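You operate a simulated robot arm through the tools that you are given. There is no shell and no other tool.

You are at the controls of a simulated robot arm. One attempt, no reset.

TASK
Give the shuttle's tray two 40 g pulls of sauce, then top the sauce tank up to about its line.
Fine: use the sauce jug and put it back where it was; leave the lever up and the shuttle at D27; spill hardly any.

The check looks at the end state, three seconds after you hand in, the way a careful person would. Anything else that was tipped, shoved, dropped, spilled or broken makes it a failure.

THE ROBOT
A 7-joint arm with a fingered hand, fixed in place. Base frame: the origin is on the floor under the middle of its stand, x ahead of it, y to its left, z up. Lengths are in mm, angles in degrees, forces in N, time in s.
It reaches about 1089 mm from its shoulder. Its first joint turns from -149.0 to 149.0 degrees. Payload 3.5 kg.
Tool frame: the origin (TCP) lies between the finger pads and is the grasp point; the fingertips stand 30 mm ahead of it; z points along the fingers, y is the line along which they close. The gripper opens to 104 mm; its body begins 35 mm behind the TCP. The gripper is a hand of 4 fingers: y runs from the thumb to the fingers, the wrist lies at [-15, -110, -186] in the tool frame, and closing takes about 1.5 s.
Orientation is that of the tool frame in the base frame, as a unit quaternion [w, x, y, z]. With the fingers straight down and the wrist toward the robot, the tool's x, y and z point along [0, 1, 0], [1, 0, 0] and [0, 0, -1] of the base frame.

THE INTERFACE
- The arm moves only by the tool apply_moves. Its argument "steps" is a list of rows, each a list of 2 entries, a list of its own where there are three numbers: the shift along the tool's x, y, z in units of 50 mm (1.0 is 50 mm), then the turn, a rotation vector about the tool's x, y, z in units of 5 degrees (1.0 is 5 degrees). In form: [[[tx, ty, tz], [rx, ry, rz]], ...]. A call has 1 to 20 rows; each row shifts and turns the commanded pose from where the row before left it, along the tool's axes as they then stand. "hand" is the closure in counts, from 0 (fully open) to 255 (shut), set as the call begins (left out, the last holds). A call with a number of a shift or a turn outside -1 to 1 is refused whole. Each row takes 0.2 s and may step no farther than 50 mm and 8.6 degrees from the row before; otherwise, or with a gripper value out of range, the whole call is refused. A pose out of reach is approached as far as the arm can. The call stops where the force on the tool passes 40 N (or 10 N more than at its start, if that is more) or the arm is blocked; 0.2 s more then pass. The fingers move at their own pace (about 45 mm/s each) and stop on an object; they squeeze with about 32 N. The grip force told is the motor's: it shows also when the fingers shut on nothing. Time passes only in rows, and 0.2 s behind the last, so rows that do not move let the fingers close. The reply holds the time, the measured pose of the TCP, the force on the tool along the base axes, the opening and the grip force, in the units named above and with some noise, with the torque about the TCP (base axes, N m) and any sound that the robot's microphone picked up.
- Cameras (640 x 400 px; columns grow to the right, rows downward): "scene" is fixed at [400.5, -498.2, 1374.6]; the picture's right is [0.62, -0.79, 0.00], its down [-0.47, -0.37, -0.80] and it looks along [0.63, 0.49, -0.60] (base axes); focal length 214 px, centre (320, 200). "wrist" rides on the gripper at [61, -92, -130] in the tool frame; the picture's right is [-0.81, 0.28, -0.52], its down [-0.53, -0.71, 0.46] and it looks along [-0.24, 0.64, 0.72] (tool axes); focal length 275 px, centre (320, 200). There is no depth. A picture from a camera that has moved, and an enlarged one, comes with that camera's place and axes in the base frame and with its lens.
- capture(camera): a new picture of that camera. No time passes.
- move_column(by): slides the trunk up (or, below 0, down) by that many mm; the arm rides with it, the base frame stays. It gives what a move gives, with no picture.
- curl_fingers(index, middle, ring, thumb_bend, thumb_turn): sets how far each is bent, from 0 (flat) to 1 (curled in); at 0.3 the hand is open as for a grip, at 0.7 the pads meet at the TCP. One left out holds its place. A second passes; each finger stops where it meets its share of the squeeze, and holds until it gets a number again. A gripper value or a shape takes the hand back. It gives what a move gives, with no picture; readings hold the bend of each and the force on the fingers (four entries, about 0 where the hand has none), thumb and palm. thumb_turn goes from beside the hand (0) to across from the fingers (1), as for a grip.
- grasp_type(shape): the hand has 4 fingers and takes this shape, open, in about a second: jaw (thumb against the fingers, like two jaws); tri (thumb and two fingers); tip (a fingertip pinch); poke (one finger out to press); point (the index stretched); flat (the hand flat); cup (the hand cupped); fist (a fist). The gripper value then closes the fingers along that shape, each until it touches; the sizes above hold for jaw. It gives what a move gives, with no picture.
- close_up(camera, box): a new picture of the part [left, top, right, bottom] of that camera's present view, enlarged. No time passes.
- finish_job(): hands the job in; it is judged then, once.

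Nothing tells you positions but the pictures and the camera data. Unless the task says otherwise, let go and move clear before handing in.

The tools are called after "Request:" as a command line: name --argument value ..., lists and objects as JSON in quotes. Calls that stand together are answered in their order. apply_moves: Moves the arm, as the interface text tells. Its arguments: {"type":"object","properties":{"steps":{"type":"array"},"hand":{"type":"number"}},"required":["steps"]} The other tools are called the same way: move_column (by) moves the trunk up or down; grasp_type (shape) gives the hand a shape; curl_fingers (index, middle, ring, thumb_bend, thumb_turn) moves the fingers one by one; capture (camera) takes a picture; close_up (camera, box) takes an enlarged picture of a part of a camera's view; finish_job () hands the job in.

At the start:

```text
clock: 0.0
tool_pos: [774.1, 126.4, 1498.0]
tool_rot: [-0.001, 0.707, 0.707, 0.0]
wrist_force: [0.0, 0.3, 1.0]
moment: [0.0, 0.02, 0.02]
width: 103.6
grasp_force: 0.0
shape: jaw
bend: [0.3, 0.3, 0.3, 0.3, 0.98]
finger forces: [0.0, 0.1, 0.0, 0.0, 0.0, 0.1]
trunk travel left (down, up): [-650.0, 60.0]
```

scene: 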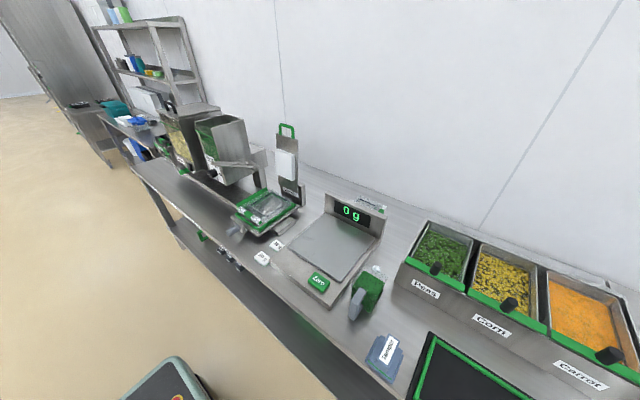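
wrist: 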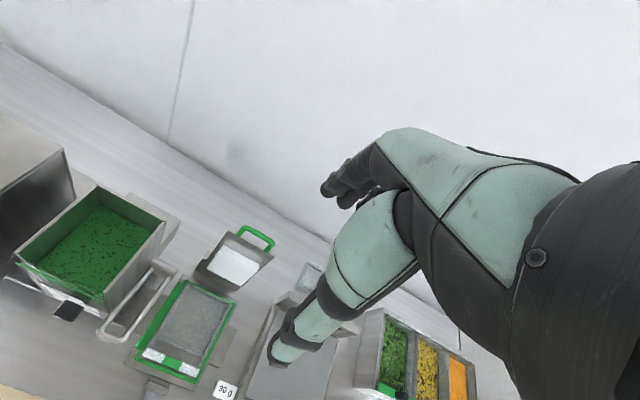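

I see a counter with a scale, a sealer-like station, bins of peas/corn/carrot, a green jug, and hoppers further to the left. I'll look closer before moving anything.

Request:
close_up --camera "scene" --box '[80, 80, 320, 230]'

Request:
close_up --camera "scene" --box '[200, 170, 440, 320]'

Request:
close_up --camera "scene" --box '[320, 220, 640, 400]'

Request:
close_up --camera "wrist" --box '[0, 150, 400, 400]'

```text
2.67 times, centred on (200, 155) of scene
camera zoom: at [400.5, -498.2, 1374.6], right [0.62, -0.79, 0.0], down [-0.47, -0.37, -0.8], along [0.63, 0.49, -0.6], focal length 572 px, centre (640, 320)
```

zoom: 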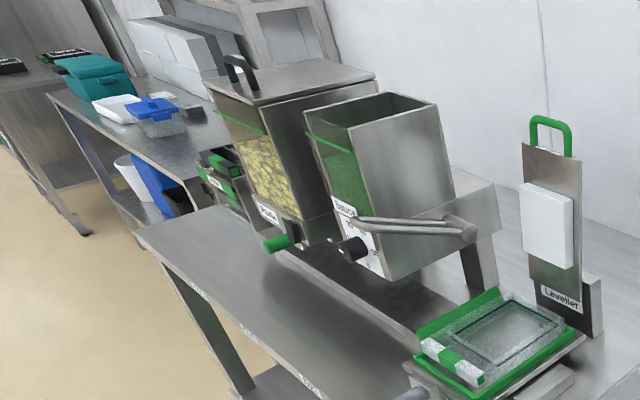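

```text
2.67 times, centred on (320, 245) of scene
camera zoom: at [400.5, -498.2, 1374.6], right [0.62, -0.79, 0.0], down [-0.47, -0.37, -0.8], along [0.63, 0.49, -0.6], focal length 572 px, centre (320, 80)
```

zoom: 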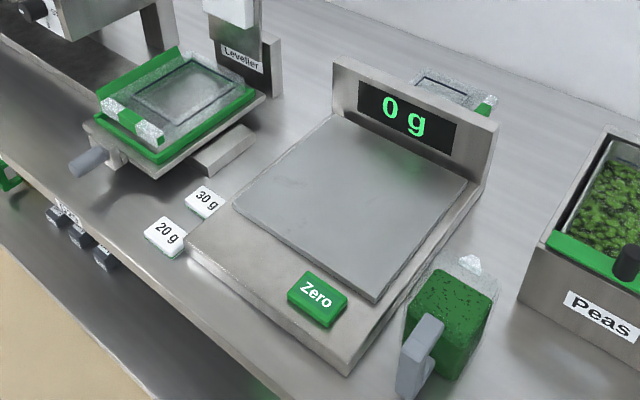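

```text
2.00 times, centred on (480, 310) of scene
camera zoom: at [400.5, -498.2, 1374.6], right [0.62, -0.79, 0.0], down [-0.47, -0.37, -0.8], along [0.63, 0.49, -0.6], focal length 429 px, centre (0, -20)
```

zoom: 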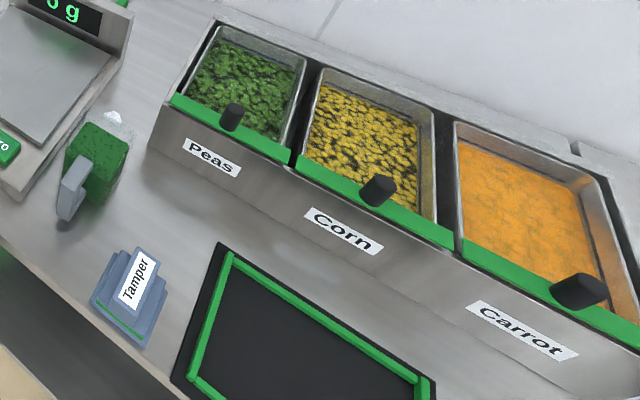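

```text
1.60 times, centred on (200, 275) of wrist
camera zoom: at [682.1, 188.9, 1628.1], right [0.28, -0.81, 0.52], down [-0.71, -0.53, -0.46], along [0.64, -0.24, -0.72], focal length 440 px, centre (512, 80)
```

zoom: 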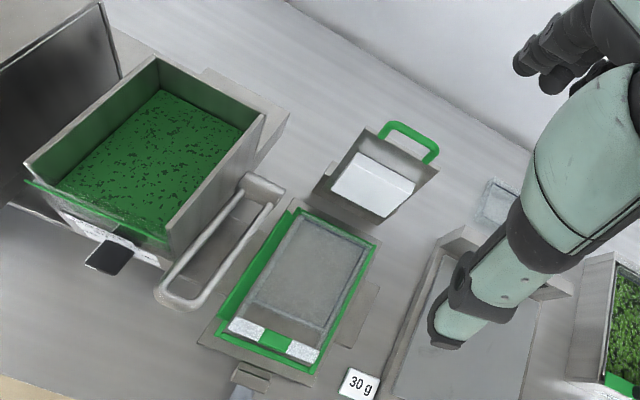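

I'll zoom in on the table-edge labels, the tanks, the shuttle handle and the jug.

Request:
close_up --camera "scene" --box '[180, 170, 300, 270]'

Request:
close_up --camera "scene" --box '[140, 100, 280, 200]'

Request:
close_up --camera "scene" --box '[130, 160, 250, 280]'

Request:
close_up --camera "scene" --box '[320, 240, 440, 340]'

Request:
close_up --camera "wrist" --box '[0, 150, 200, 360]'

```text
4.00 times, centred on (240, 220) of scene
camera zoom: at [400.5, -498.2, 1374.6], right [0.62, -0.79, 0.0], down [-0.47, -0.37, -0.8], along [0.63, 0.49, -0.6], focal length 858 px, centre (640, 120)
```

zoom: 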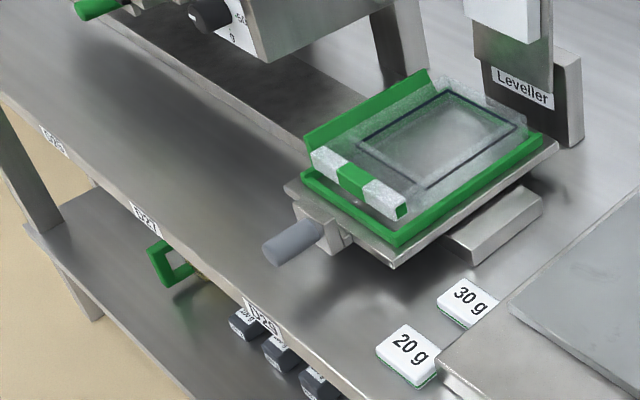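

```text
4.00 times, centred on (210, 150) of scene
camera zoom: at [400.5, -498.2, 1374.6], right [0.62, -0.79, 0.0], down [-0.47, -0.37, -0.8], along [0.63, 0.49, -0.6], focal length 858 px, centre (760, 400)
```

zoom: 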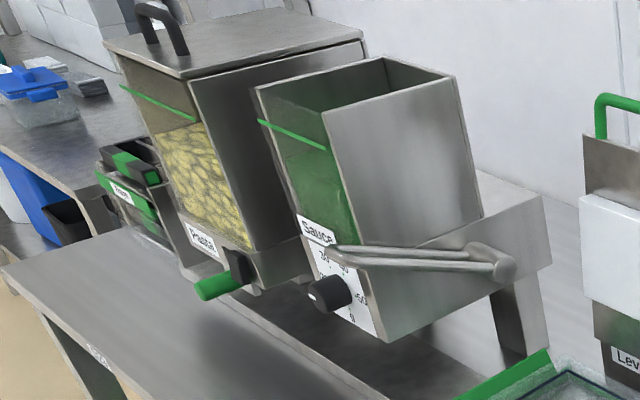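

```text
3.33 times, centred on (190, 220) of scene
camera zoom: at [400.5, -498.2, 1374.6], right [0.62, -0.79, 0.0], down [-0.47, -0.37, -0.8], along [0.63, 0.49, -0.6], focal length 715 px, centre (753, 133)
```

zoom: 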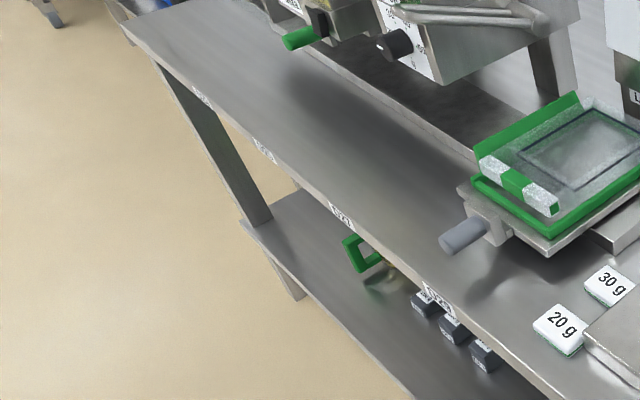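

```text
4.00 times, centred on (380, 290) of scene
camera zoom: at [400.5, -498.2, 1374.6], right [0.62, -0.79, 0.0], down [-0.47, -0.37, -0.8], along [0.63, 0.49, -0.6], focal length 858 px, centre (80, -160)
```

zoom: 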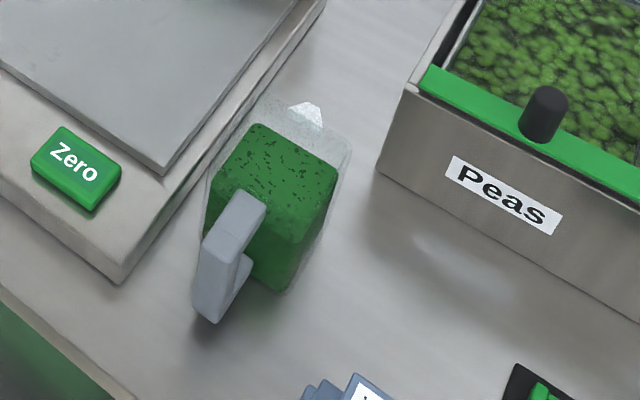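

```text
1.90 times, centred on (100, 255) of wrist
camera zoom: at [682.1, 188.9, 1628.1], right [0.28, -0.81, 0.52], down [-0.71, -0.53, -0.46], along [0.64, -0.24, -0.72], focal length 524 px, centre (739, 95)
```

zoom: 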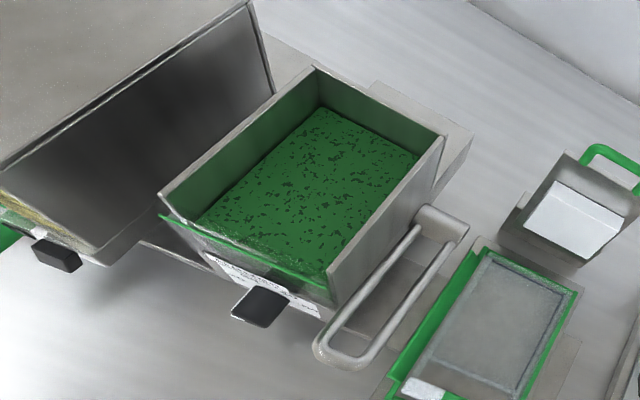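

The sauce tank sits near x 745–893, y 265–390, with its rim at about z 1122, and D27 lines up under it. The jug is near (740, -420) with its handle toward the robot. I'll move the hand for a closer look at the jug.

Request:
apply_moves --steps '[[[-0.696, -0.331, 0.54], [0, 0, 0]], [[-0.696, -0.331, 0.54], [0, 0, 0]], [[-0.696, -0.331, 0.54], [0, 0, 0]], [[-0.696, -0.331, 0.54], [0, 0, 0]], [[-0.696, -0.331, 0.54], [0, 0, 0]], [[-0.696, -0.331, 0.54], [0, 0, 0]], [[-0.696, -0.331, 0.54], [0, 0, 0]], [[-0.696, -0.331, 0.54], [0, 0, 0]], [[-0.696, -0.331, 0.54], [0, 0, 0]], [[-0.696, -0.331, 0.54], [0, 0, 0]], [[-0.696, -0.331, 0.54], [0, 0, 0]], [[-0.696, -0.331, 0.54], [0, 0, 0]], [[-0.696, -0.331, 0.54], [0, 0, 0]], [[-0.696, -0.331, 0.54], [0, 0, 0]]]'

Request:
capture --camera "wrist"

Request:
capture --camera "scene"

```text
clock: 3.0
tool_pos: [542.2, -362.5, 1121.8]
tool_rot: [0.0, 0.706, 0.708, 0.0]
wrist_force: [0.1, -0.3, 0.0]
moment: [0.0, -0.03, 0.01]
width: 103.4
grasp_force: 0.0
shape: jaw
bend: [0.3, 0.3, 0.3, 0.3, 0.98]
finger forces: [0.1, 0.1, 0.0, 0.0, 0.0, 0.0]
trunk travel left (down, up): [-650.0, 60.0]
```

```text
taken
camera wrist: at [450.9, -300.4, 1252.1], right [0.28, -0.81, 0.52], down [-0.71, -0.53, -0.46], along [0.65, -0.24, -0.72], focal length 275 px, centre (320, 200)
```

wrist: 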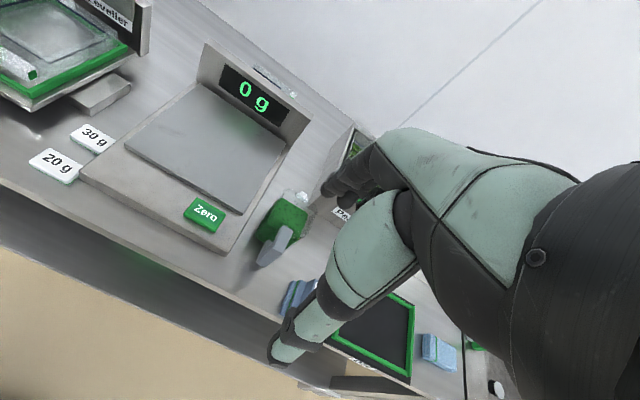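

```text
taken
```

scene: 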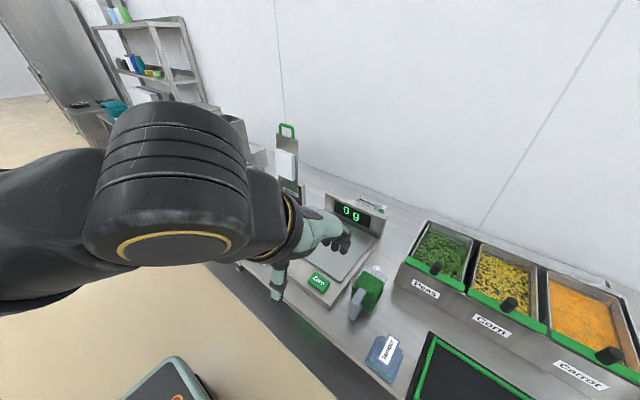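

The hand hides the right part of the wrist view, but the jug is visible. I'll zoom in on it.

Request:
close_up --camera "wrist" --box '[220, 170, 340, 290]'

Request:
close_up --camera "scene" --box '[330, 250, 410, 330]'

Request:
close_up --camera "wrist" --box '[0, 0, 140, 200]'

```text
3.33 times, centred on (280, 230) of wrist
camera zoom: at [450.9, -300.4, 1252.1], right [0.28, -0.81, 0.52], down [-0.71, -0.53, -0.46], along [0.65, -0.24, -0.72], focal length 918 px, centre (453, 100)
```

zoom: 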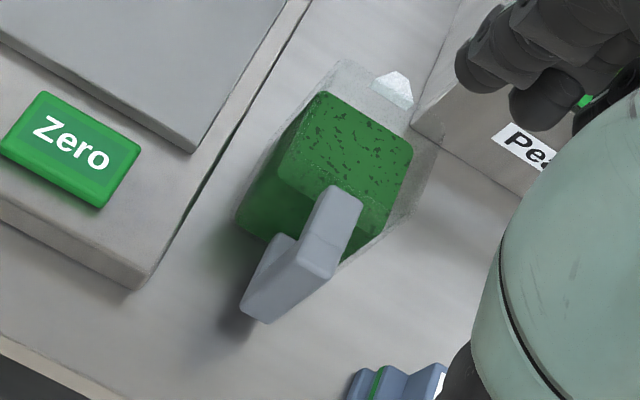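

```text
5.00 times, centred on (370, 290) of scene
camera zoom: at [400.5, -498.2, 1374.6], right [0.62, -0.79, 0.0], down [-0.47, -0.37, -0.8], along [0.63, 0.49, -0.6], focal length 1072 px, centre (70, -250)
```

zoom: 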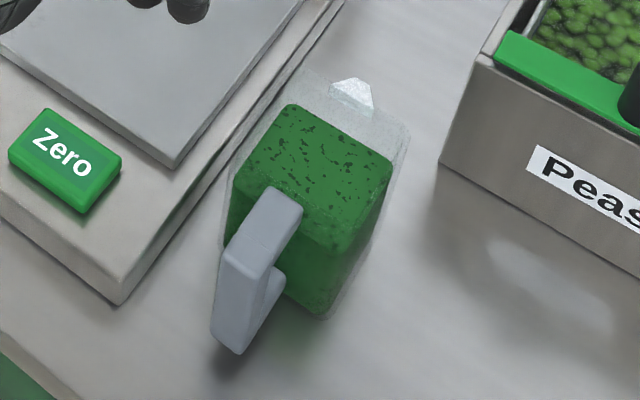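

```text
2.00 times, centred on (70, 100) of wrist
camera zoom: at [450.9, -300.4, 1252.1], right [0.28, -0.81, 0.52], down [-0.71, -0.53, -0.46], along [0.65, -0.24, -0.72], focal length 551 px, centre (820, 400)
```

zoom: 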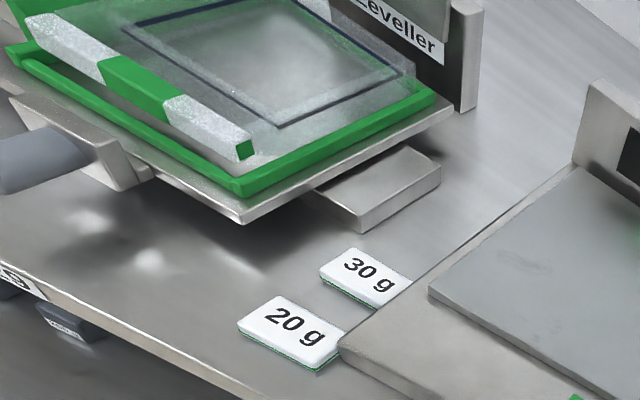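

The jug lies along +x with its handle bar at about (672, -400, 762–847) and its spout near (797, -398, 847). Next I'll view the tank front, dial and shuttle from in front.

Request:
apply_moves --steps '[[[0.901, -0.0525, 0.1525], [0, 0, 0]], [[0.901, -0.0525, 0.1525], [0, 0, 0]], [[0.901, -0.0525, 0.1525], [0, 0, 0]], [[0.901, -0.0525, 0.1525], [0, 0, 0]], [[0.901, -0.0525, 0.1525], [0, 0, 0]], [[0.901, -0.0525, 0.1525], [0, 0, 0]], [[0.901, -0.0525, 0.1525], [0, 0, 0]], [[0.901, -0.0525, 0.1525], [0, 0, 0]], [[0.901, -0.0525, 0.1525], [0, 0, 0]], [[0.901, -0.0525, 0.1525], [0, 0, 0]], [[0.901, -0.0525, 0.1525], [0, 0, 0]], [[0.901, -0.0525, 0.1525], [0, 0, 0]], [[0.901, -0.0525, 0.1525], [0, 0, 0]], [[0.901, -0.0525, 0.1525], [0, 0, 0]]]'

Request:
apply_moves --steps '[[[0.3, 0, 0], [-1, 0, 0]], [[0.3, 0, 0], [-1, 0, 0]], [[0.3, 0, 0], [-1, 0, 0]], [[0.3, 0, 0], [-1, 0, 0]], [[0.3, 0, 0], [-1, 0, 0]], [[0.3, 0, 0], [-1, 0, 0]]]'

Request:
capture --camera "wrist"

Request:
capture --camera "scene"

```text
clock: 6.0
tool_pos: [548.2, 264.8, 1023.4]
tool_rot: [0.0, 0.707, 0.707, 0.0]
wrist_force: [0.4, -0.6, -0.1]
moment: [-0.01, 0.02, -0.03]
width: 103.6
grasp_force: 0.1
shape: jaw
bend: [0.3, 0.3, 0.3, 0.3, 0.98]
finger forces: [0.0, 0.0, 0.1, 0.1, 0.0, 0.1]
out of reach, approached as far as the arm can: row 6, 7, 8, 9
trunk travel left (down, up): [-650.0, 60.0]
```

```text
clock: 7.4
tool_pos: [546.8, 356.0, 1022.5]
tool_rot: [0.184, 0.682, 0.683, 0.184]
wrist_force: [0.5, -0.8, -0.2]
moment: [0.01, -0.04, -0.01]
width: 103.4
grasp_force: 0.1
shape: jaw
bend: [0.3, 0.3, 0.3, 0.3, 0.98]
finger forces: [0.1, 0.0, 0.0, 0.0, 0.0, 0.0]
trunk travel left (down, up): [-650.0, 60.0]
```

```text
taken
camera wrist: at [401.7, 417.2, 1090.2], right [-0.02, -0.81, 0.59], down [-0.39, -0.53, -0.75], along [0.92, -0.24, -0.3], focal length 275 px, centre (320, 200)
```

wrist: 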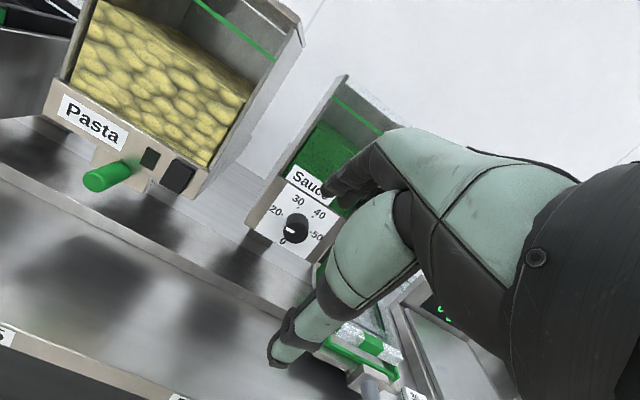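

```text
taken
```

scene: 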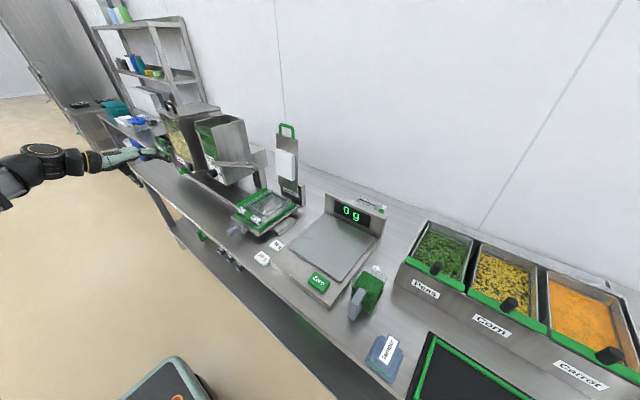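

The dial on the Sauce tank's front is visible. I'll zoom in on it.

Request:
close_up --camera "wrist" --box '[220, 70, 400, 270]'

Request:
close_up --camera "wrist" --box '[260, 180, 340, 260]'

Request:
close_up --camera "scene" --box '[190, 140, 240, 190]'

Request:
close_up --camera "scene" --box '[180, 110, 260, 160]'

```text
2.00 times, centred on (310, 170) of wrist
camera zoom: at [401.7, 417.2, 1090.2], right [-0.02, -0.81, 0.59], down [-0.39, -0.53, -0.75], along [0.92, -0.24, -0.3], focal length 551 px, centre (340, 260)
```

zoom: 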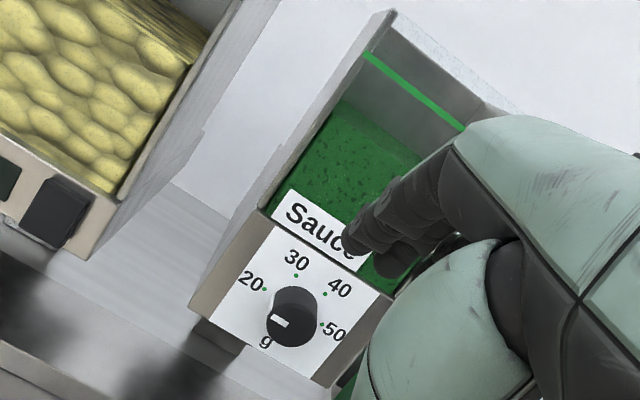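

```text
5.00 times, centred on (300, 220) of wrist
camera zoom: at [401.7, 417.2, 1090.2], right [-0.02, -0.81, 0.59], down [-0.39, -0.53, -0.75], along [0.92, -0.24, -0.3], focal length 1376 px, centre (420, 100)
```

zoom: 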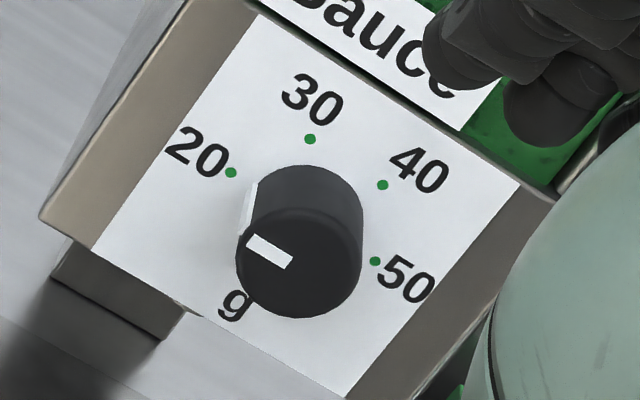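

```text
8.00 times, centred on (215, 165) of scene
camera zoom: at [400.5, -498.2, 1374.6], right [0.62, -0.79, 0.0], down [-0.47, -0.37, -0.8], along [0.63, 0.49, -0.6], focal length 1716 px, centre (1160, 480)
```

zoom: 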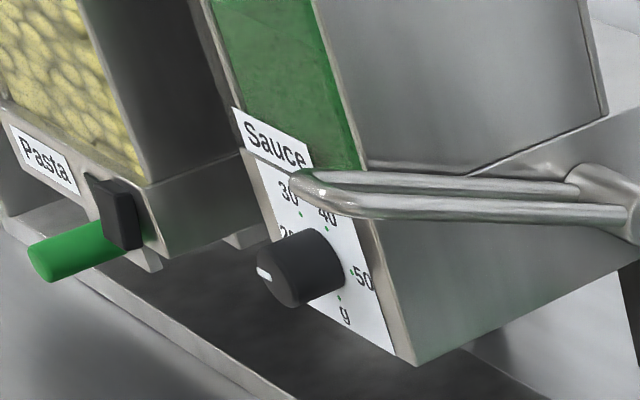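

```text
8.00 times, centred on (220, 135) of scene
camera zoom: at [400.5, -498.2, 1374.6], right [0.62, -0.79, 0.0], down [-0.47, -0.37, -0.8], along [0.63, 0.49, -0.6], focal length 1716 px, centre (1120, 720)
```

zoom: 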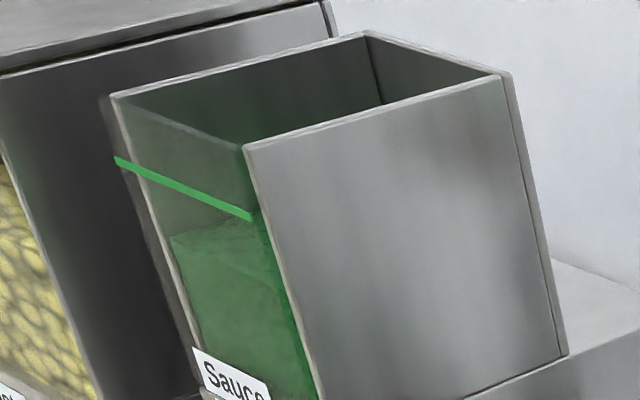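

The knob points to 20 g and must go to 40, which is 120° clockwise. Its axis is at about (724–751, 332, 928), and the shuttle handle is near (636–684, 121, 782). I'll start with the shuttle: point the fingers down and turn the hand so they close along y.

Request:
apply_moves --steps '[[[-0.6, 0, 0], [1, 0, 0]], [[-0.6, 0, 0], [1, 0, 0]], [[-0.6, 0, 0], [1, 0, 0]], [[-0.6, 0, 0], [1, 0, 0]], [[-0.6, 0, 0], [1, 0, 0]], [[-0.6, 0, 0], [1, 0, 0]], [[0, 0.6, 0], [0, 0, 0]], [[0, 0.6, 0], [0, 0, 0]]]'

Request:
apply_moves --steps '[[[0, 0, 0], [0, 0, -1]], [[0, 0, 0], [0, 0, -1]], [[0, 0, 0], [0, 0, -1]], [[0, 0, 0], [0, 0, -1]], [[0, 0, 0], [0, 0, -1]], [[0, 0, 0], [0, 0, -1]], [[0, 0, 0], [0, 0, -1]], [[0, 0, 0], [0, 0, -1]], [[0, 0, 0], [0, 0, -1]], [[0, 0, 0], [0, 0, -1]], [[0, 0, 0], [0, 0, -1]], [[0, 0, 0], [0, 0, -1]], [[0, 0, 0], [0, 0, -1]], [[0, 0, 0], [0, 0, -1]], [[0, 0, 0], [0, 0, -1]], [[0, 0, 0], [0, 0, -1]], [[0, 0, 0], [0, 0, -1]], [[0, 0, 0], [0, 0, -1]]]'

Request:
capture --camera "wrist"

Request:
capture --camera "scene"

```text
clock: 9.2
tool_pos: [607.3, 173.8, 1024.5]
tool_rot: [0.0, 0.707, 0.707, 0.0]
wrist_force: [0.8, -0.1, 0.9]
moment: [-0.01, -0.02, -0.05]
width: 103.9
grasp_force: 0.0
shape: jaw
bend: [0.3, 0.3, 0.3, 0.3, 0.98]
finger forces: [0.0, 0.1, 0.1, 0.1, 0.0, 0.1]
trunk travel left (down, up): [-650.0, 60.0]
```

```text
clock: 13.0
tool_pos: [605.9, 175.2, 1023.1]
tool_rot: [-0.001, 0.0, 1.0, 0.0]
wrist_force: [0.3, 0.1, 0.3]
moment: [-0.03, 0.01, 0.04]
width: 103.8
grasp_force: 0.1
shape: jaw
bend: [0.3, 0.3, 0.3, 0.3, 0.98]
finger forces: [0.1, 0.0, 0.0, 0.0, 0.0, 0.1]
trunk travel left (down, up): [-650.0, 60.0]
```

```text
taken
camera wrist: at [545.0, 84.1, 1154.0], right [0.81, 0.28, 0.52], down [0.53, -0.71, -0.46], along [0.24, 0.65, -0.72], focal length 275 px, centre (320, 200)
```

wrist: 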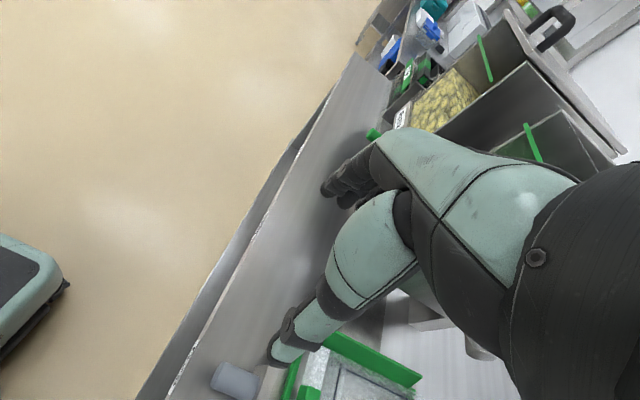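

```text
taken
```

scene: 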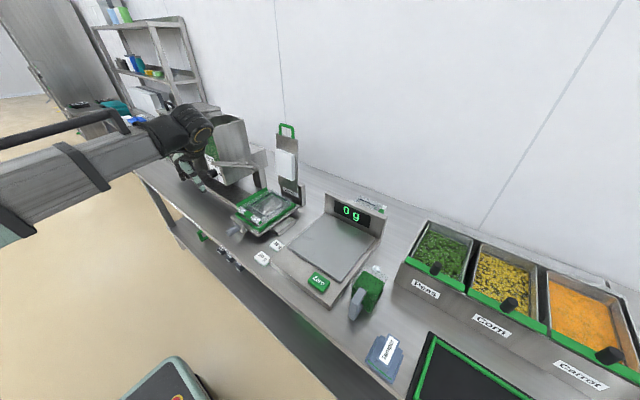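

The hand now closes along y. I'll zoom in on the handle and the labels from here.

Request:
close_up --camera "wrist" --box '[160, 300, 320, 400]'

Request:
close_up --camera "scene" --box '[215, 180, 305, 250]'

Request:
close_up --camera "scene" --box '[170, 190, 250, 270]'

```text
4.00 times, centred on (240, 350) of wrist
camera zoom: at [545.0, 84.1, 1154.0], right [0.81, 0.28, 0.52], down [0.53, -0.71, -0.46], along [0.24, 0.65, -0.72], focal length 1101 px, centre (640, -400)
```

zoom: 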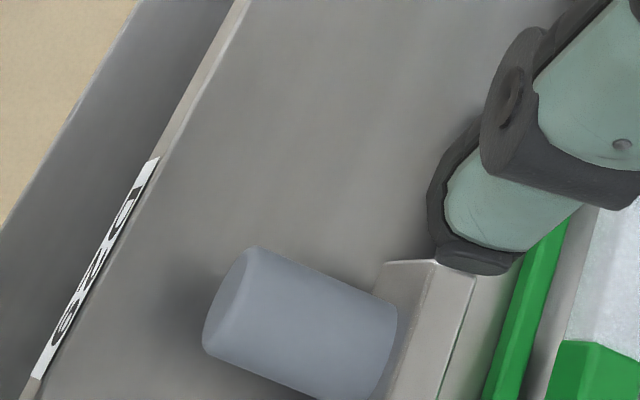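

```text
5.71 times, centred on (260, 215) of scene
camera zoom: at [400.5, -498.2, 1374.6], right [0.62, -0.79, 0.0], down [-0.47, -0.37, -0.8], along [0.63, 0.49, -0.6], focal length 1226 px, centre (663, 114)
```

zoom: 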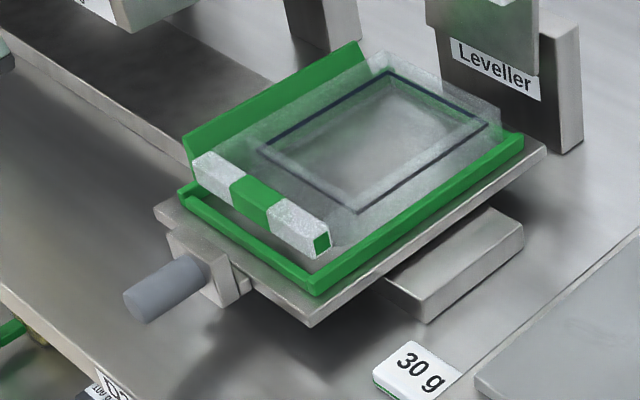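

```text
5.00 times, centred on (210, 230) of scene
camera zoom: at [400.5, -498.2, 1374.6], right [0.62, -0.79, 0.0], down [-0.47, -0.37, -0.8], along [0.63, 0.49, -0.6], focal length 1072 px, centre (870, 50)
```

zoom: 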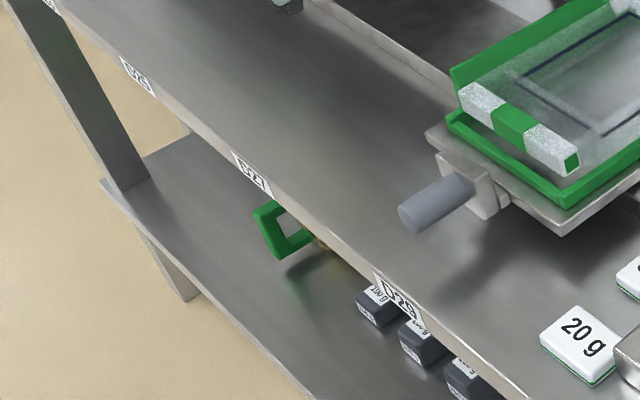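

Labels D29, D27 and D25 come out at about y 112, 332 and 552. The handle axis is at y ≈ 112, z ≈ 797, x 627–672. I'll move over it and descend part way.

Request:
apply_moves --steps '[[[-0.34, -0.63, 0.2], [0, 0, 0]], [[-0.34, -0.63, 0.2], [0, 0, 0]], [[0, 0, 0.75], [0, 0, 0]], [[0, 0, 0.75], [0, 0, 0]], [[0, 0, 0.75], [0, 0, 0]], [[0, 0, 0.75], [0, 0, 0]]]'

Request:
capture --camera "wrist"

Request:
close_up --camera "scene" --box '[180, 130, 300, 250]'

```text
clock: 14.4
tool_pos: [641.7, 112.8, 851.2]
tool_rot: [0.0, 0.0, 1.0, 0.0]
wrist_force: [-0.2, 0.2, 0.3]
moment: [-0.01, 0.0, 0.05]
width: 103.6
grasp_force: 0.1
shape: jaw
bend: [0.3, 0.3, 0.3, 0.3, 0.98]
finger forces: [0.0, 0.0, 0.0, 0.0, 0.1, 0.1]
trunk travel left (down, up): [-650.0, 60.0]
```

```text
taken
camera wrist: at [580.3, 22.8, 983.1], right [0.81, 0.28, 0.52], down [0.53, -0.71, -0.46], along [0.24, 0.64, -0.72], focal length 275 px, centre (320, 200)
```

wrist: 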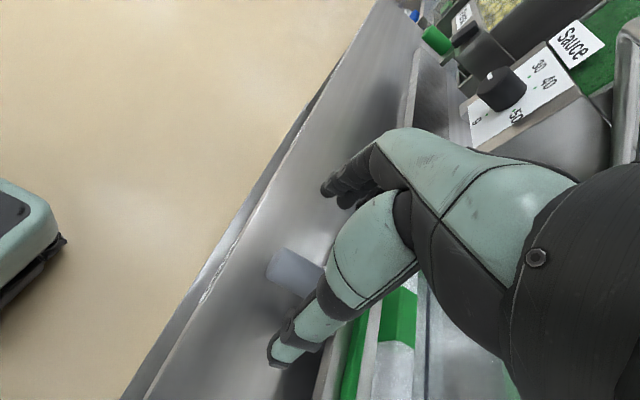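

```text
3.33 times, centred on (240, 190) of scene
camera zoom: at [400.5, -498.2, 1374.6], right [0.62, -0.79, 0.0], down [-0.47, -0.37, -0.8], along [0.63, 0.49, -0.6], focal length 715 px, centre (587, 233)
```

zoom: 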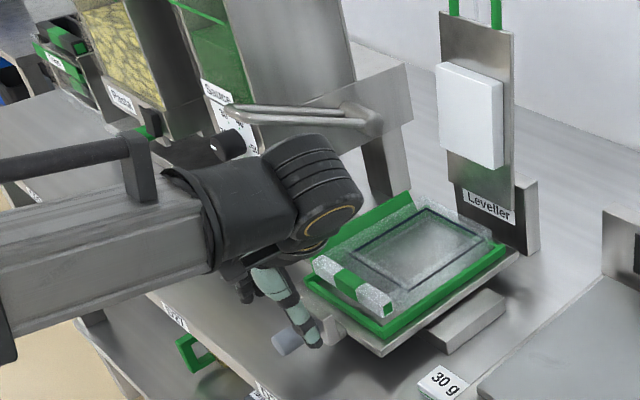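

The handle is between thumb and fingers. I'll descend to handle height.

Request:
apply_moves --steps '[[[0, 0, 0.35], [0, 0, 0]], [[0, 0, 0.35], [0, 0, 0]], [[0, 0, 0.32], [0, 0, 0]]]'

Request:
capture --camera "wrist"

Request:
close_up --camera "scene" --box '[200, 190, 290, 250]'

```text
clock: 15.2
tool_pos: [641.3, 111.8, 802.4]
tool_rot: [0.0, -0.001, 1.0, 0.0]
wrist_force: [0.2, -0.3, -0.3]
moment: [0.02, 0.03, 0.03]
width: 103.9
grasp_force: 0.0
shape: jaw
bend: [0.3, 0.3, 0.3, 0.3, 0.98]
finger forces: [0.0, 0.0, 0.0, 0.0, 0.0, 0.0]
trunk travel left (down, up): [-650.0, 60.0]
```

```text
taken
camera wrist: at [579.8, 22.3, 932.4], right [0.81, 0.28, 0.52], down [0.53, -0.71, -0.46], along [0.24, 0.64, -0.72], focal length 275 px, centre (320, 200)
```

wrist: 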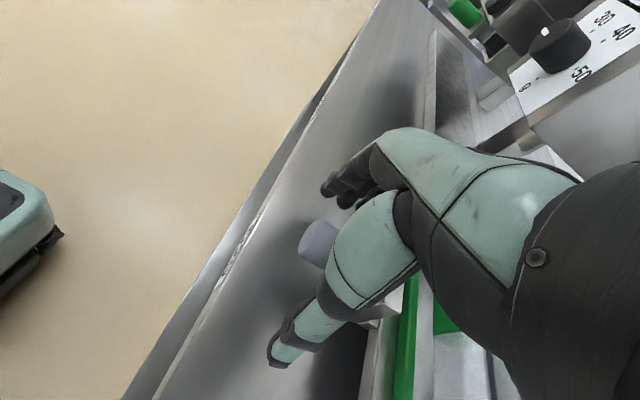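

```text
6.67 times, centred on (245, 220) of scene
camera zoom: at [400.5, -498.2, 1374.6], right [0.62, -0.79, 0.0], down [-0.47, -0.37, -0.8], along [0.63, 0.49, -0.6], focal length 1430 px, centre (820, 67)
```

zoom: 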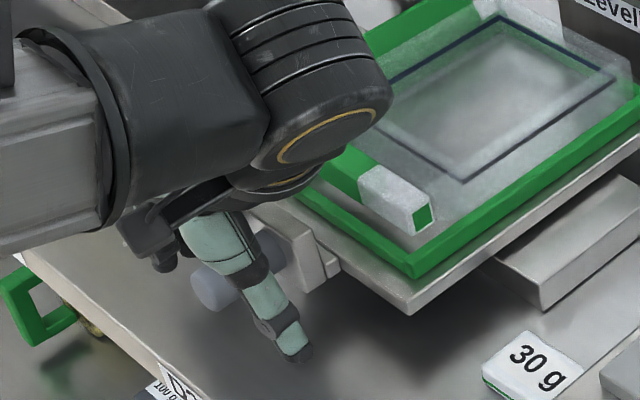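

The thumb is right of the handle and the fingers left of it. I'll close on the handle.

Request:
apply_moves --steps '[[[0, 0, 0], [0, 0, 0]], [[0, 0, 0], [0, 0, 0]], [[0, 0, 0], [0, 0, 0]], [[0, 0, 0], [0, 0, 0]], [[0, 0, 0], [0, 0, 0]], [[0, 0, 0], [0, 0, 0]], [[0, 0, 0], [0, 0, 0]], [[0, 0, 0], [0, 0, 0]]]' --hand 200

Request:
capture --camera "wrist"

Request:
close_up --camera "scene" --box '[200, 190, 290, 250]'

```text
clock: 17.0
tool_pos: [640.2, 113.9, 802.5]
tool_rot: [-0.001, 0.0, 1.0, 0.001]
wrist_force: [-1.9, 6.0, 2.4]
moment: [0.14, -0.01, 0.22]
width: 23.0
grasp_force: 0.1
shape: jaw
bend: [0.73, 0.58, 0.51, 0.74, 1.0]
finger forces: [0.0, 0.0, 5.7, 0.1, 0.0, 0.0]
trunk travel left (down, up): [-650.0, 60.0]
```

```text
taken
camera wrist: at [579.4, 22.7, 932.7], right [0.81, 0.28, 0.52], down [0.53, -0.71, -0.46], along [0.24, 0.64, -0.72], focal length 275 px, centre (320, 200)
```

wrist: 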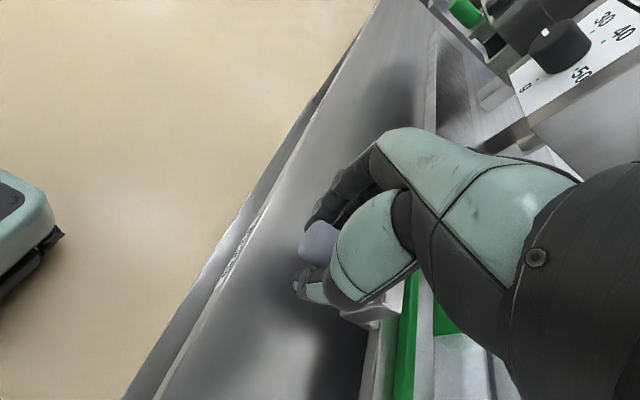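

```text
6.67 times, centred on (245, 220) of scene
camera zoom: at [400.5, -498.2, 1374.6], right [0.62, -0.79, 0.0], down [-0.47, -0.37, -0.8], along [0.63, 0.49, -0.6], focal length 1430 px, centre (820, 67)
```

zoom: 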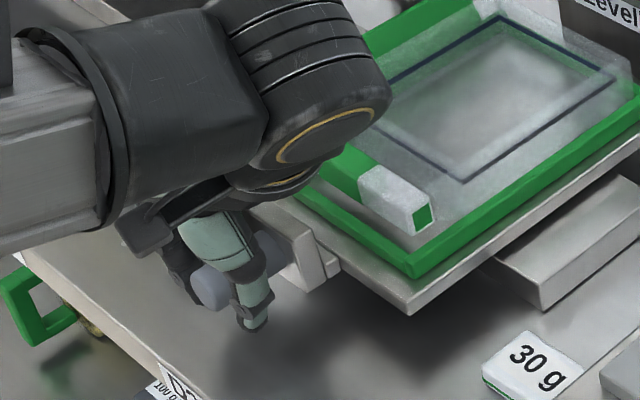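

The grip works, but at D27 the wrist drum would come close to the lever's end near (717, 244, 1008). I'll open a little, shift back and pitch the hand so the wrist leans toward the robot, then regrip.

Request:
apply_moves --steps '[[[0, 0, 0], [0, 0, 0]], [[0, 0, 0], [0, 0, 0]], [[0, 0, 0], [0, 0, 0]], [[0, 0, 0], [0, 0, 0]], [[0.24, 0, 0], [0, 0, 0]], [[0, 0, 0], [0, -1, 0]], [[0, 0, 0], [0, -1, 0]], [[0, 0, 0], [0, -1, 0]], [[0, 0, 0], [0, -1, 0]]]' --hand 60

Request:
apply_moves --steps '[[[0, 0, 0], [0, 0, 0]], [[0, 0, 0], [0, 0, 0]], [[0, 0, 0], [0, 0, 0]], [[0, 0, 0], [0, 0, 0]], [[0, 0, 0], [0, 0, 0]], [[0, 0, 0], [0, 0, 0]], [[0, 0, 0], [0, 0, 0]], [[0, 0, 0], [0, 0, 0]]]' --hand 230

Request:
capture --camera "wrist"

Request:
close_up --camera "scene" --box '[200, 190, 290, 250]'

```text
clock: 19.0
tool_pos: [628.3, 111.0, 803.0]
tool_rot: [0.174, -0.001, 0.985, 0.001]
wrist_force: [0.1, 0.5, -0.4]
moment: [0.0, 0.03, 0.02]
width: 79.4
grasp_force: 0.0
shape: jaw
bend: [0.27, 0.35, 0.32, 0.53, 0.99]
finger forces: [0.1, 0.0, 0.1, 0.1, 0.0, 0.0]
trunk travel left (down, up): [-650.0, 60.0]
```

```text
clock: 20.8
tool_pos: [628.8, 112.4, 801.2]
tool_rot: [0.173, -0.001, 0.985, -0.001]
wrist_force: [1.3, -2.7, -21.2]
moment: [0.05, 0.12, 0.19]
width: 12.5
grasp_force: 32.5
shape: jaw
bend: [0.72, 0.71, 0.6, 0.77, 1.0]
finger forces: [15.8, 6.5, 3.8, 0.0, 28.8, 0.1]
trunk travel left (down, up): [-650.0, 60.0]
```

```text
taken
camera wrist: at [527.6, 20.9, 902.9], right [0.59, 0.28, 0.76], down [0.66, -0.71, -0.25], along [0.47, 0.64, -0.6], focal length 275 px, centre (320, 200)
```

wrist: 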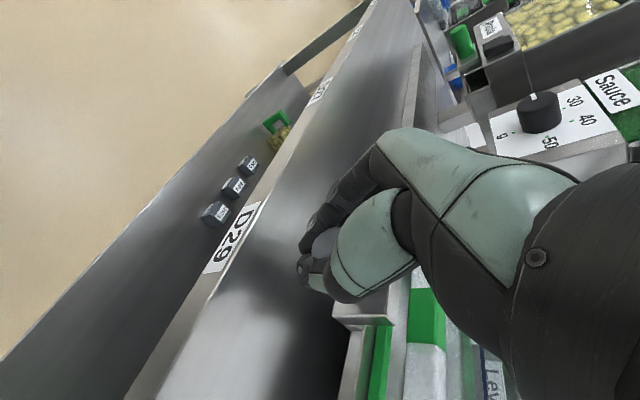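

```text
6.67 times, centred on (245, 220) of scene
camera zoom: at [400.5, -498.2, 1374.6], right [0.62, -0.79, 0.0], down [-0.47, -0.37, -0.8], along [0.63, 0.49, -0.6], focal length 1430 px, centre (820, 67)
```

zoom: 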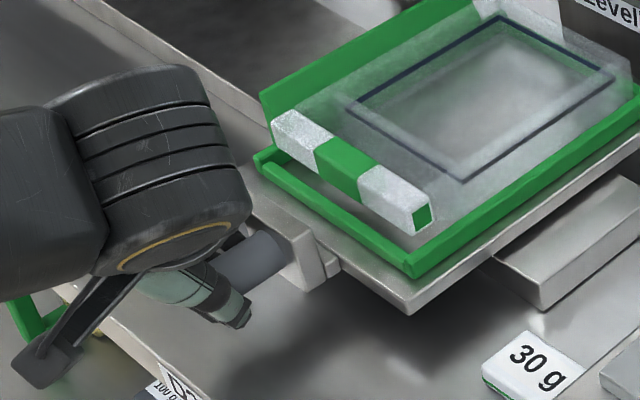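

The full squeeze pulls vertically on the handle, so I'll loosen it to a light cage and start sliding along +y.

Request:
apply_moves --steps '[[[0, 0, 0], [0, 0, 0]], [[0, 0, 0], [0, 0, 0]], [[0, 0, 0], [0, 0, 0]]]' --hand 190

Request:
apply_moves --steps '[[[0, 0.3, 0], [0, 0, 0]], [[0, 0.3, 0], [0, 0, 0]], [[0, 0.3, 0], [0, 0, 0]]]'

Request:
close_up --camera "scene" --box '[200, 180, 300, 250]'

```text
clock: 21.6
tool_pos: [628.2, 113.3, 804.0]
tool_rot: [0.173, -0.001, 0.985, 0.001]
wrist_force: [0.0, 0.7, 0.4]
moment: [0.01, 0.01, -0.02]
width: 26.7
grasp_force: 0.0
shape: jaw
bend: [0.74, 0.56, 0.54, 0.74, 1.0]
finger forces: [0.0, 0.0, 0.0, 0.0, 0.0, 0.1]
trunk travel left (down, up): [-650.0, 60.0]
```

```text
clock: 22.4
tool_pos: [628.1, 156.5, 802.7]
tool_rot: [0.173, -0.001, 0.985, 0.0]
wrist_force: [-0.3, -0.5, 0.0]
moment: [0.04, 0.0, -0.01]
width: 26.4
grasp_force: 0.0
shape: jaw
bend: [0.74, 0.56, 0.54, 0.74, 1.0]
finger forces: [0.1, 0.0, 0.1, 0.1, 0.0, 0.0]
trunk travel left (down, up): [-650.0, 60.0]
```

```text
5.71 times, centred on (250, 215) of scene
camera zoom: at [400.5, -498.2, 1374.6], right [0.62, -0.79, 0.0], down [-0.47, -0.37, -0.8], along [0.63, 0.49, -0.6], focal length 1226 px, centre (720, 114)
```

zoom: 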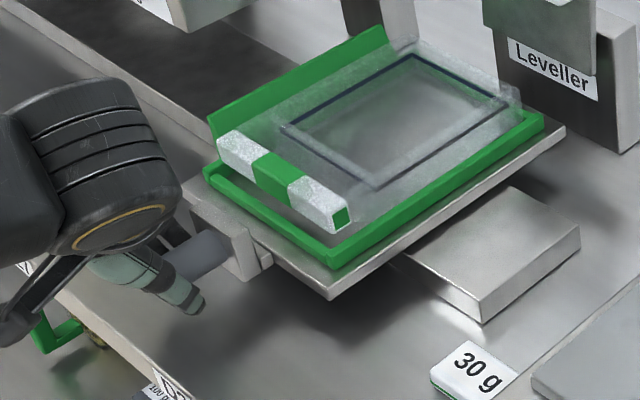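

The shuttle slides with the hand. I'll continue toward D27 and stop short to check.

Request:
apply_moves --steps '[[[0, 0.4, 0], [0, 0, 0]], [[0, 0.4, 0], [0, 0, 0]], [[0, 0.4, 0], [0, 0, 0]], [[0, 0.4, 0], [0, 0, 0]], [[0, 0.4, 0], [0, 0, 0]], [[0, 0.4, 0], [0, 0, 0]], [[0, 0.4, 0], [0, 0, 0]], [[0, 0.2, 0], [0, 0, 0]]]'

Request:
capture --camera "scene"

Request:
capture --camera "wrist"

Request:
close_up --camera "scene" --box '[160, 140, 280, 230]'

```text
clock: 24.2
tool_pos: [627.9, 306.9, 803.2]
tool_rot: [0.174, 0.0, 0.985, 0.0]
wrist_force: [-0.2, -1.8, -0.4]
moment: [0.01, -0.01, -0.02]
width: 27.1
grasp_force: 0.1
shape: jaw
bend: [0.74, 0.56, 0.54, 0.73, 1.0]
finger forces: [0.1, 0.1, 0.1, 0.1, 1.4, 0.0]
trunk travel left (down, up): [-650.0, 60.0]
```

```text
taken
```

scene: 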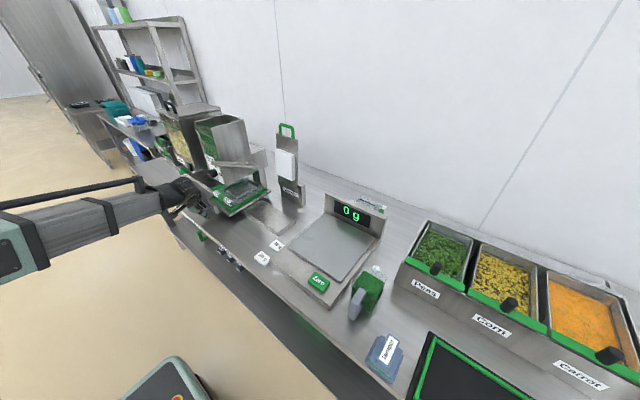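

```text
taken
camera wrist: at [527.0, 216.3, 903.9], right [0.58, 0.28, 0.76], down [0.66, -0.71, -0.25], along [0.48, 0.65, -0.6], focal length 275 px, centre (320, 200)
```

wrist: 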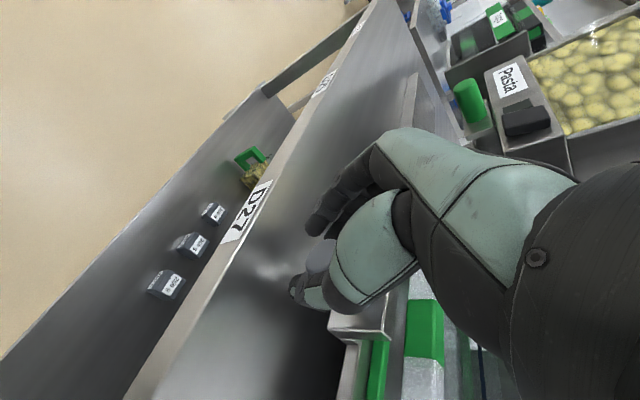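

```text
4.44 times, centred on (220, 185) of scene
camera zoom: at [400.5, -498.2, 1374.6], right [0.62, -0.79, 0.0], down [-0.47, -0.37, -0.8], along [0.63, 0.49, -0.6], focal length 953 px, centre (764, 267)
```

zoom: 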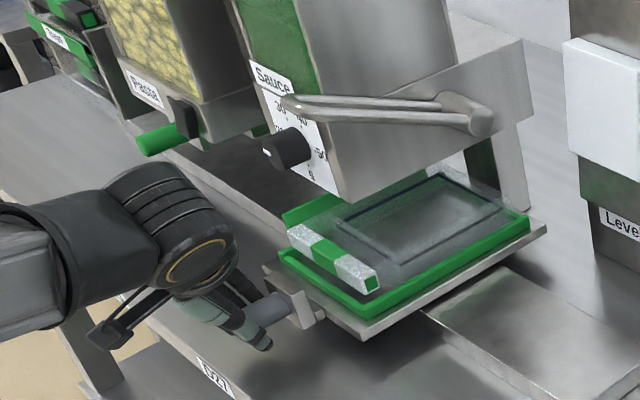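

About 25 mm remain to D27. I'll go there slowly.

Request:
apply_moves --steps '[[[0, 0.17, 0], [0, 0, 0]], [[0, 0.17, 0], [0, 0, 0]], [[0, 0.17, 0], [0, 0, 0]], [[0, 0, 0], [0, 0, 0]]]'

Request:
capture --camera "wrist"

Request:
close_up --camera "scene" --box '[160, 140, 280, 230]'

```text
clock: 25.2
tool_pos: [628.1, 332.4, 802.4]
tool_rot: [0.174, 0.0, 0.985, 0.0]
wrist_force: [0.1, -0.2, -0.2]
moment: [-0.01, 0.0, 0.02]
width: 26.6
grasp_force: 0.1
shape: jaw
bend: [0.74, 0.56, 0.54, 0.74, 1.0]
finger forces: [0.0, 0.0, 0.1, 0.0, 0.0, 0.0]
trunk travel left (down, up): [-650.0, 60.0]
```

```text
taken
camera wrist: at [526.6, 242.3, 904.4], right [0.58, 0.28, 0.76], down [0.66, -0.71, -0.25], along [0.48, 0.65, -0.6], focal length 275 px, centre (320, 200)
```

wrist: 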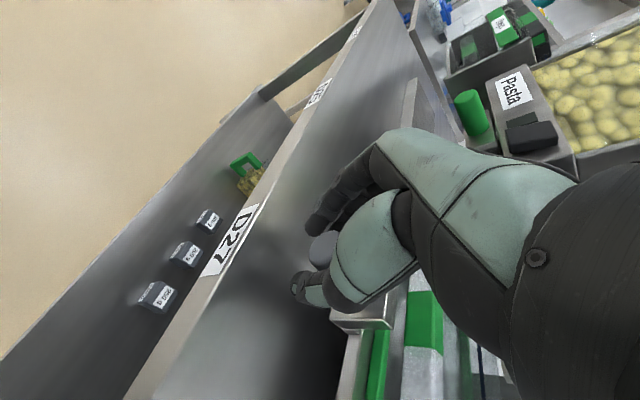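

```text
4.44 times, centred on (220, 185) of scene
camera zoom: at [400.5, -498.2, 1374.6], right [0.62, -0.79, 0.0], down [-0.47, -0.37, -0.8], along [0.63, 0.49, -0.6], focal length 953 px, centre (764, 267)
```

zoom: 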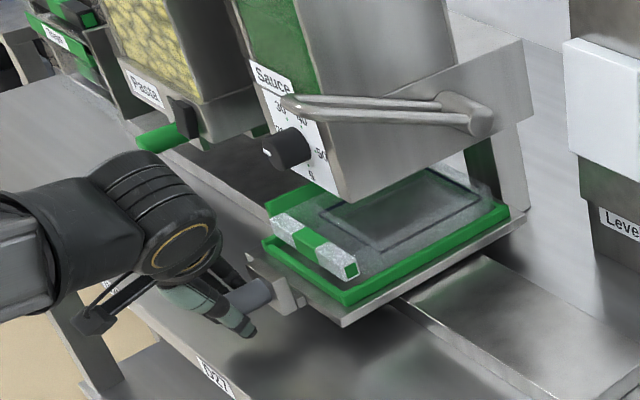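

The shuttle handle now sits at y ≈ 332, aligned with D27. I'll release it and back off up and toward the robot.

Request:
apply_moves --steps '[[[0, 0, 0], [0, 0, 0]], [[0, 0, 0], [0, 0, 0]], [[0, 0, 0], [0, 0, 0]], [[0, 0, 0], [0, 0, 0]], [[0, 0, 0], [0, 0, 0]], [[0, 0, -0.5], [0, 0, 0]], [[0, 0, -0.6], [0, 0, 0]], [[0, 0, -0.6], [0, 0, 0]], [[0, 0, -0.6], [0, 0, 0]]]' --hand 60

Request:
capture --camera "wrist"

Request:
close_up --camera "scene" --box '[180, 150, 280, 230]'

```text
clock: 27.2
tool_pos: [587.3, 331.8, 910.4]
tool_rot: [0.173, 0.001, 0.985, -0.001]
wrist_force: [-0.4, 1.1, 0.4]
moment: [-0.02, 0.03, 0.02]
width: 79.3
grasp_force: 0.1
shape: jaw
bend: [0.27, 0.35, 0.32, 0.53, 0.99]
finger forces: [0.1, 0.1, 0.0, 0.0, 0.0, 0.1]
trunk travel left (down, up): [-650.0, 60.0]
```

```text
taken
camera wrist: at [486.1, 240.6, 1012.7], right [0.58, 0.28, 0.76], down [0.66, -0.71, -0.25], along [0.48, 0.64, -0.6], focal length 275 px, centre (320, 200)
```

wrist: 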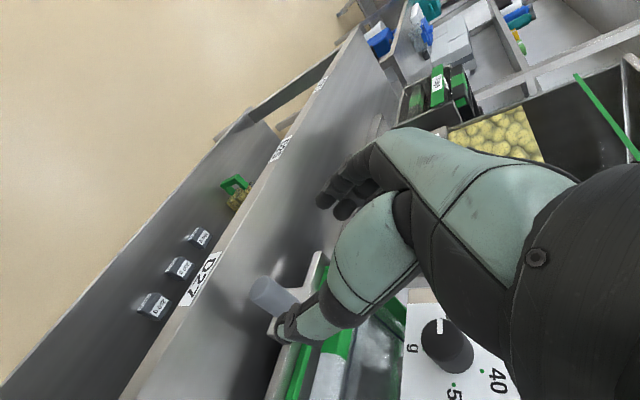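

```text
5.00 times, centred on (230, 190) of scene
camera zoom: at [400.5, -498.2, 1374.6], right [0.62, -0.79, 0.0], down [-0.47, -0.37, -0.8], along [0.63, 0.49, -0.6], focal length 1072 px, centre (770, 250)
```

zoom: 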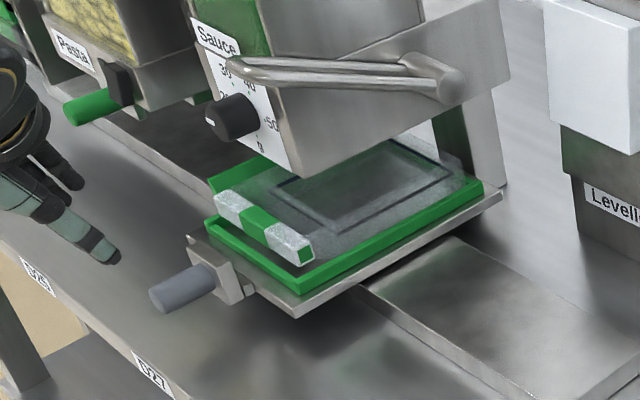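

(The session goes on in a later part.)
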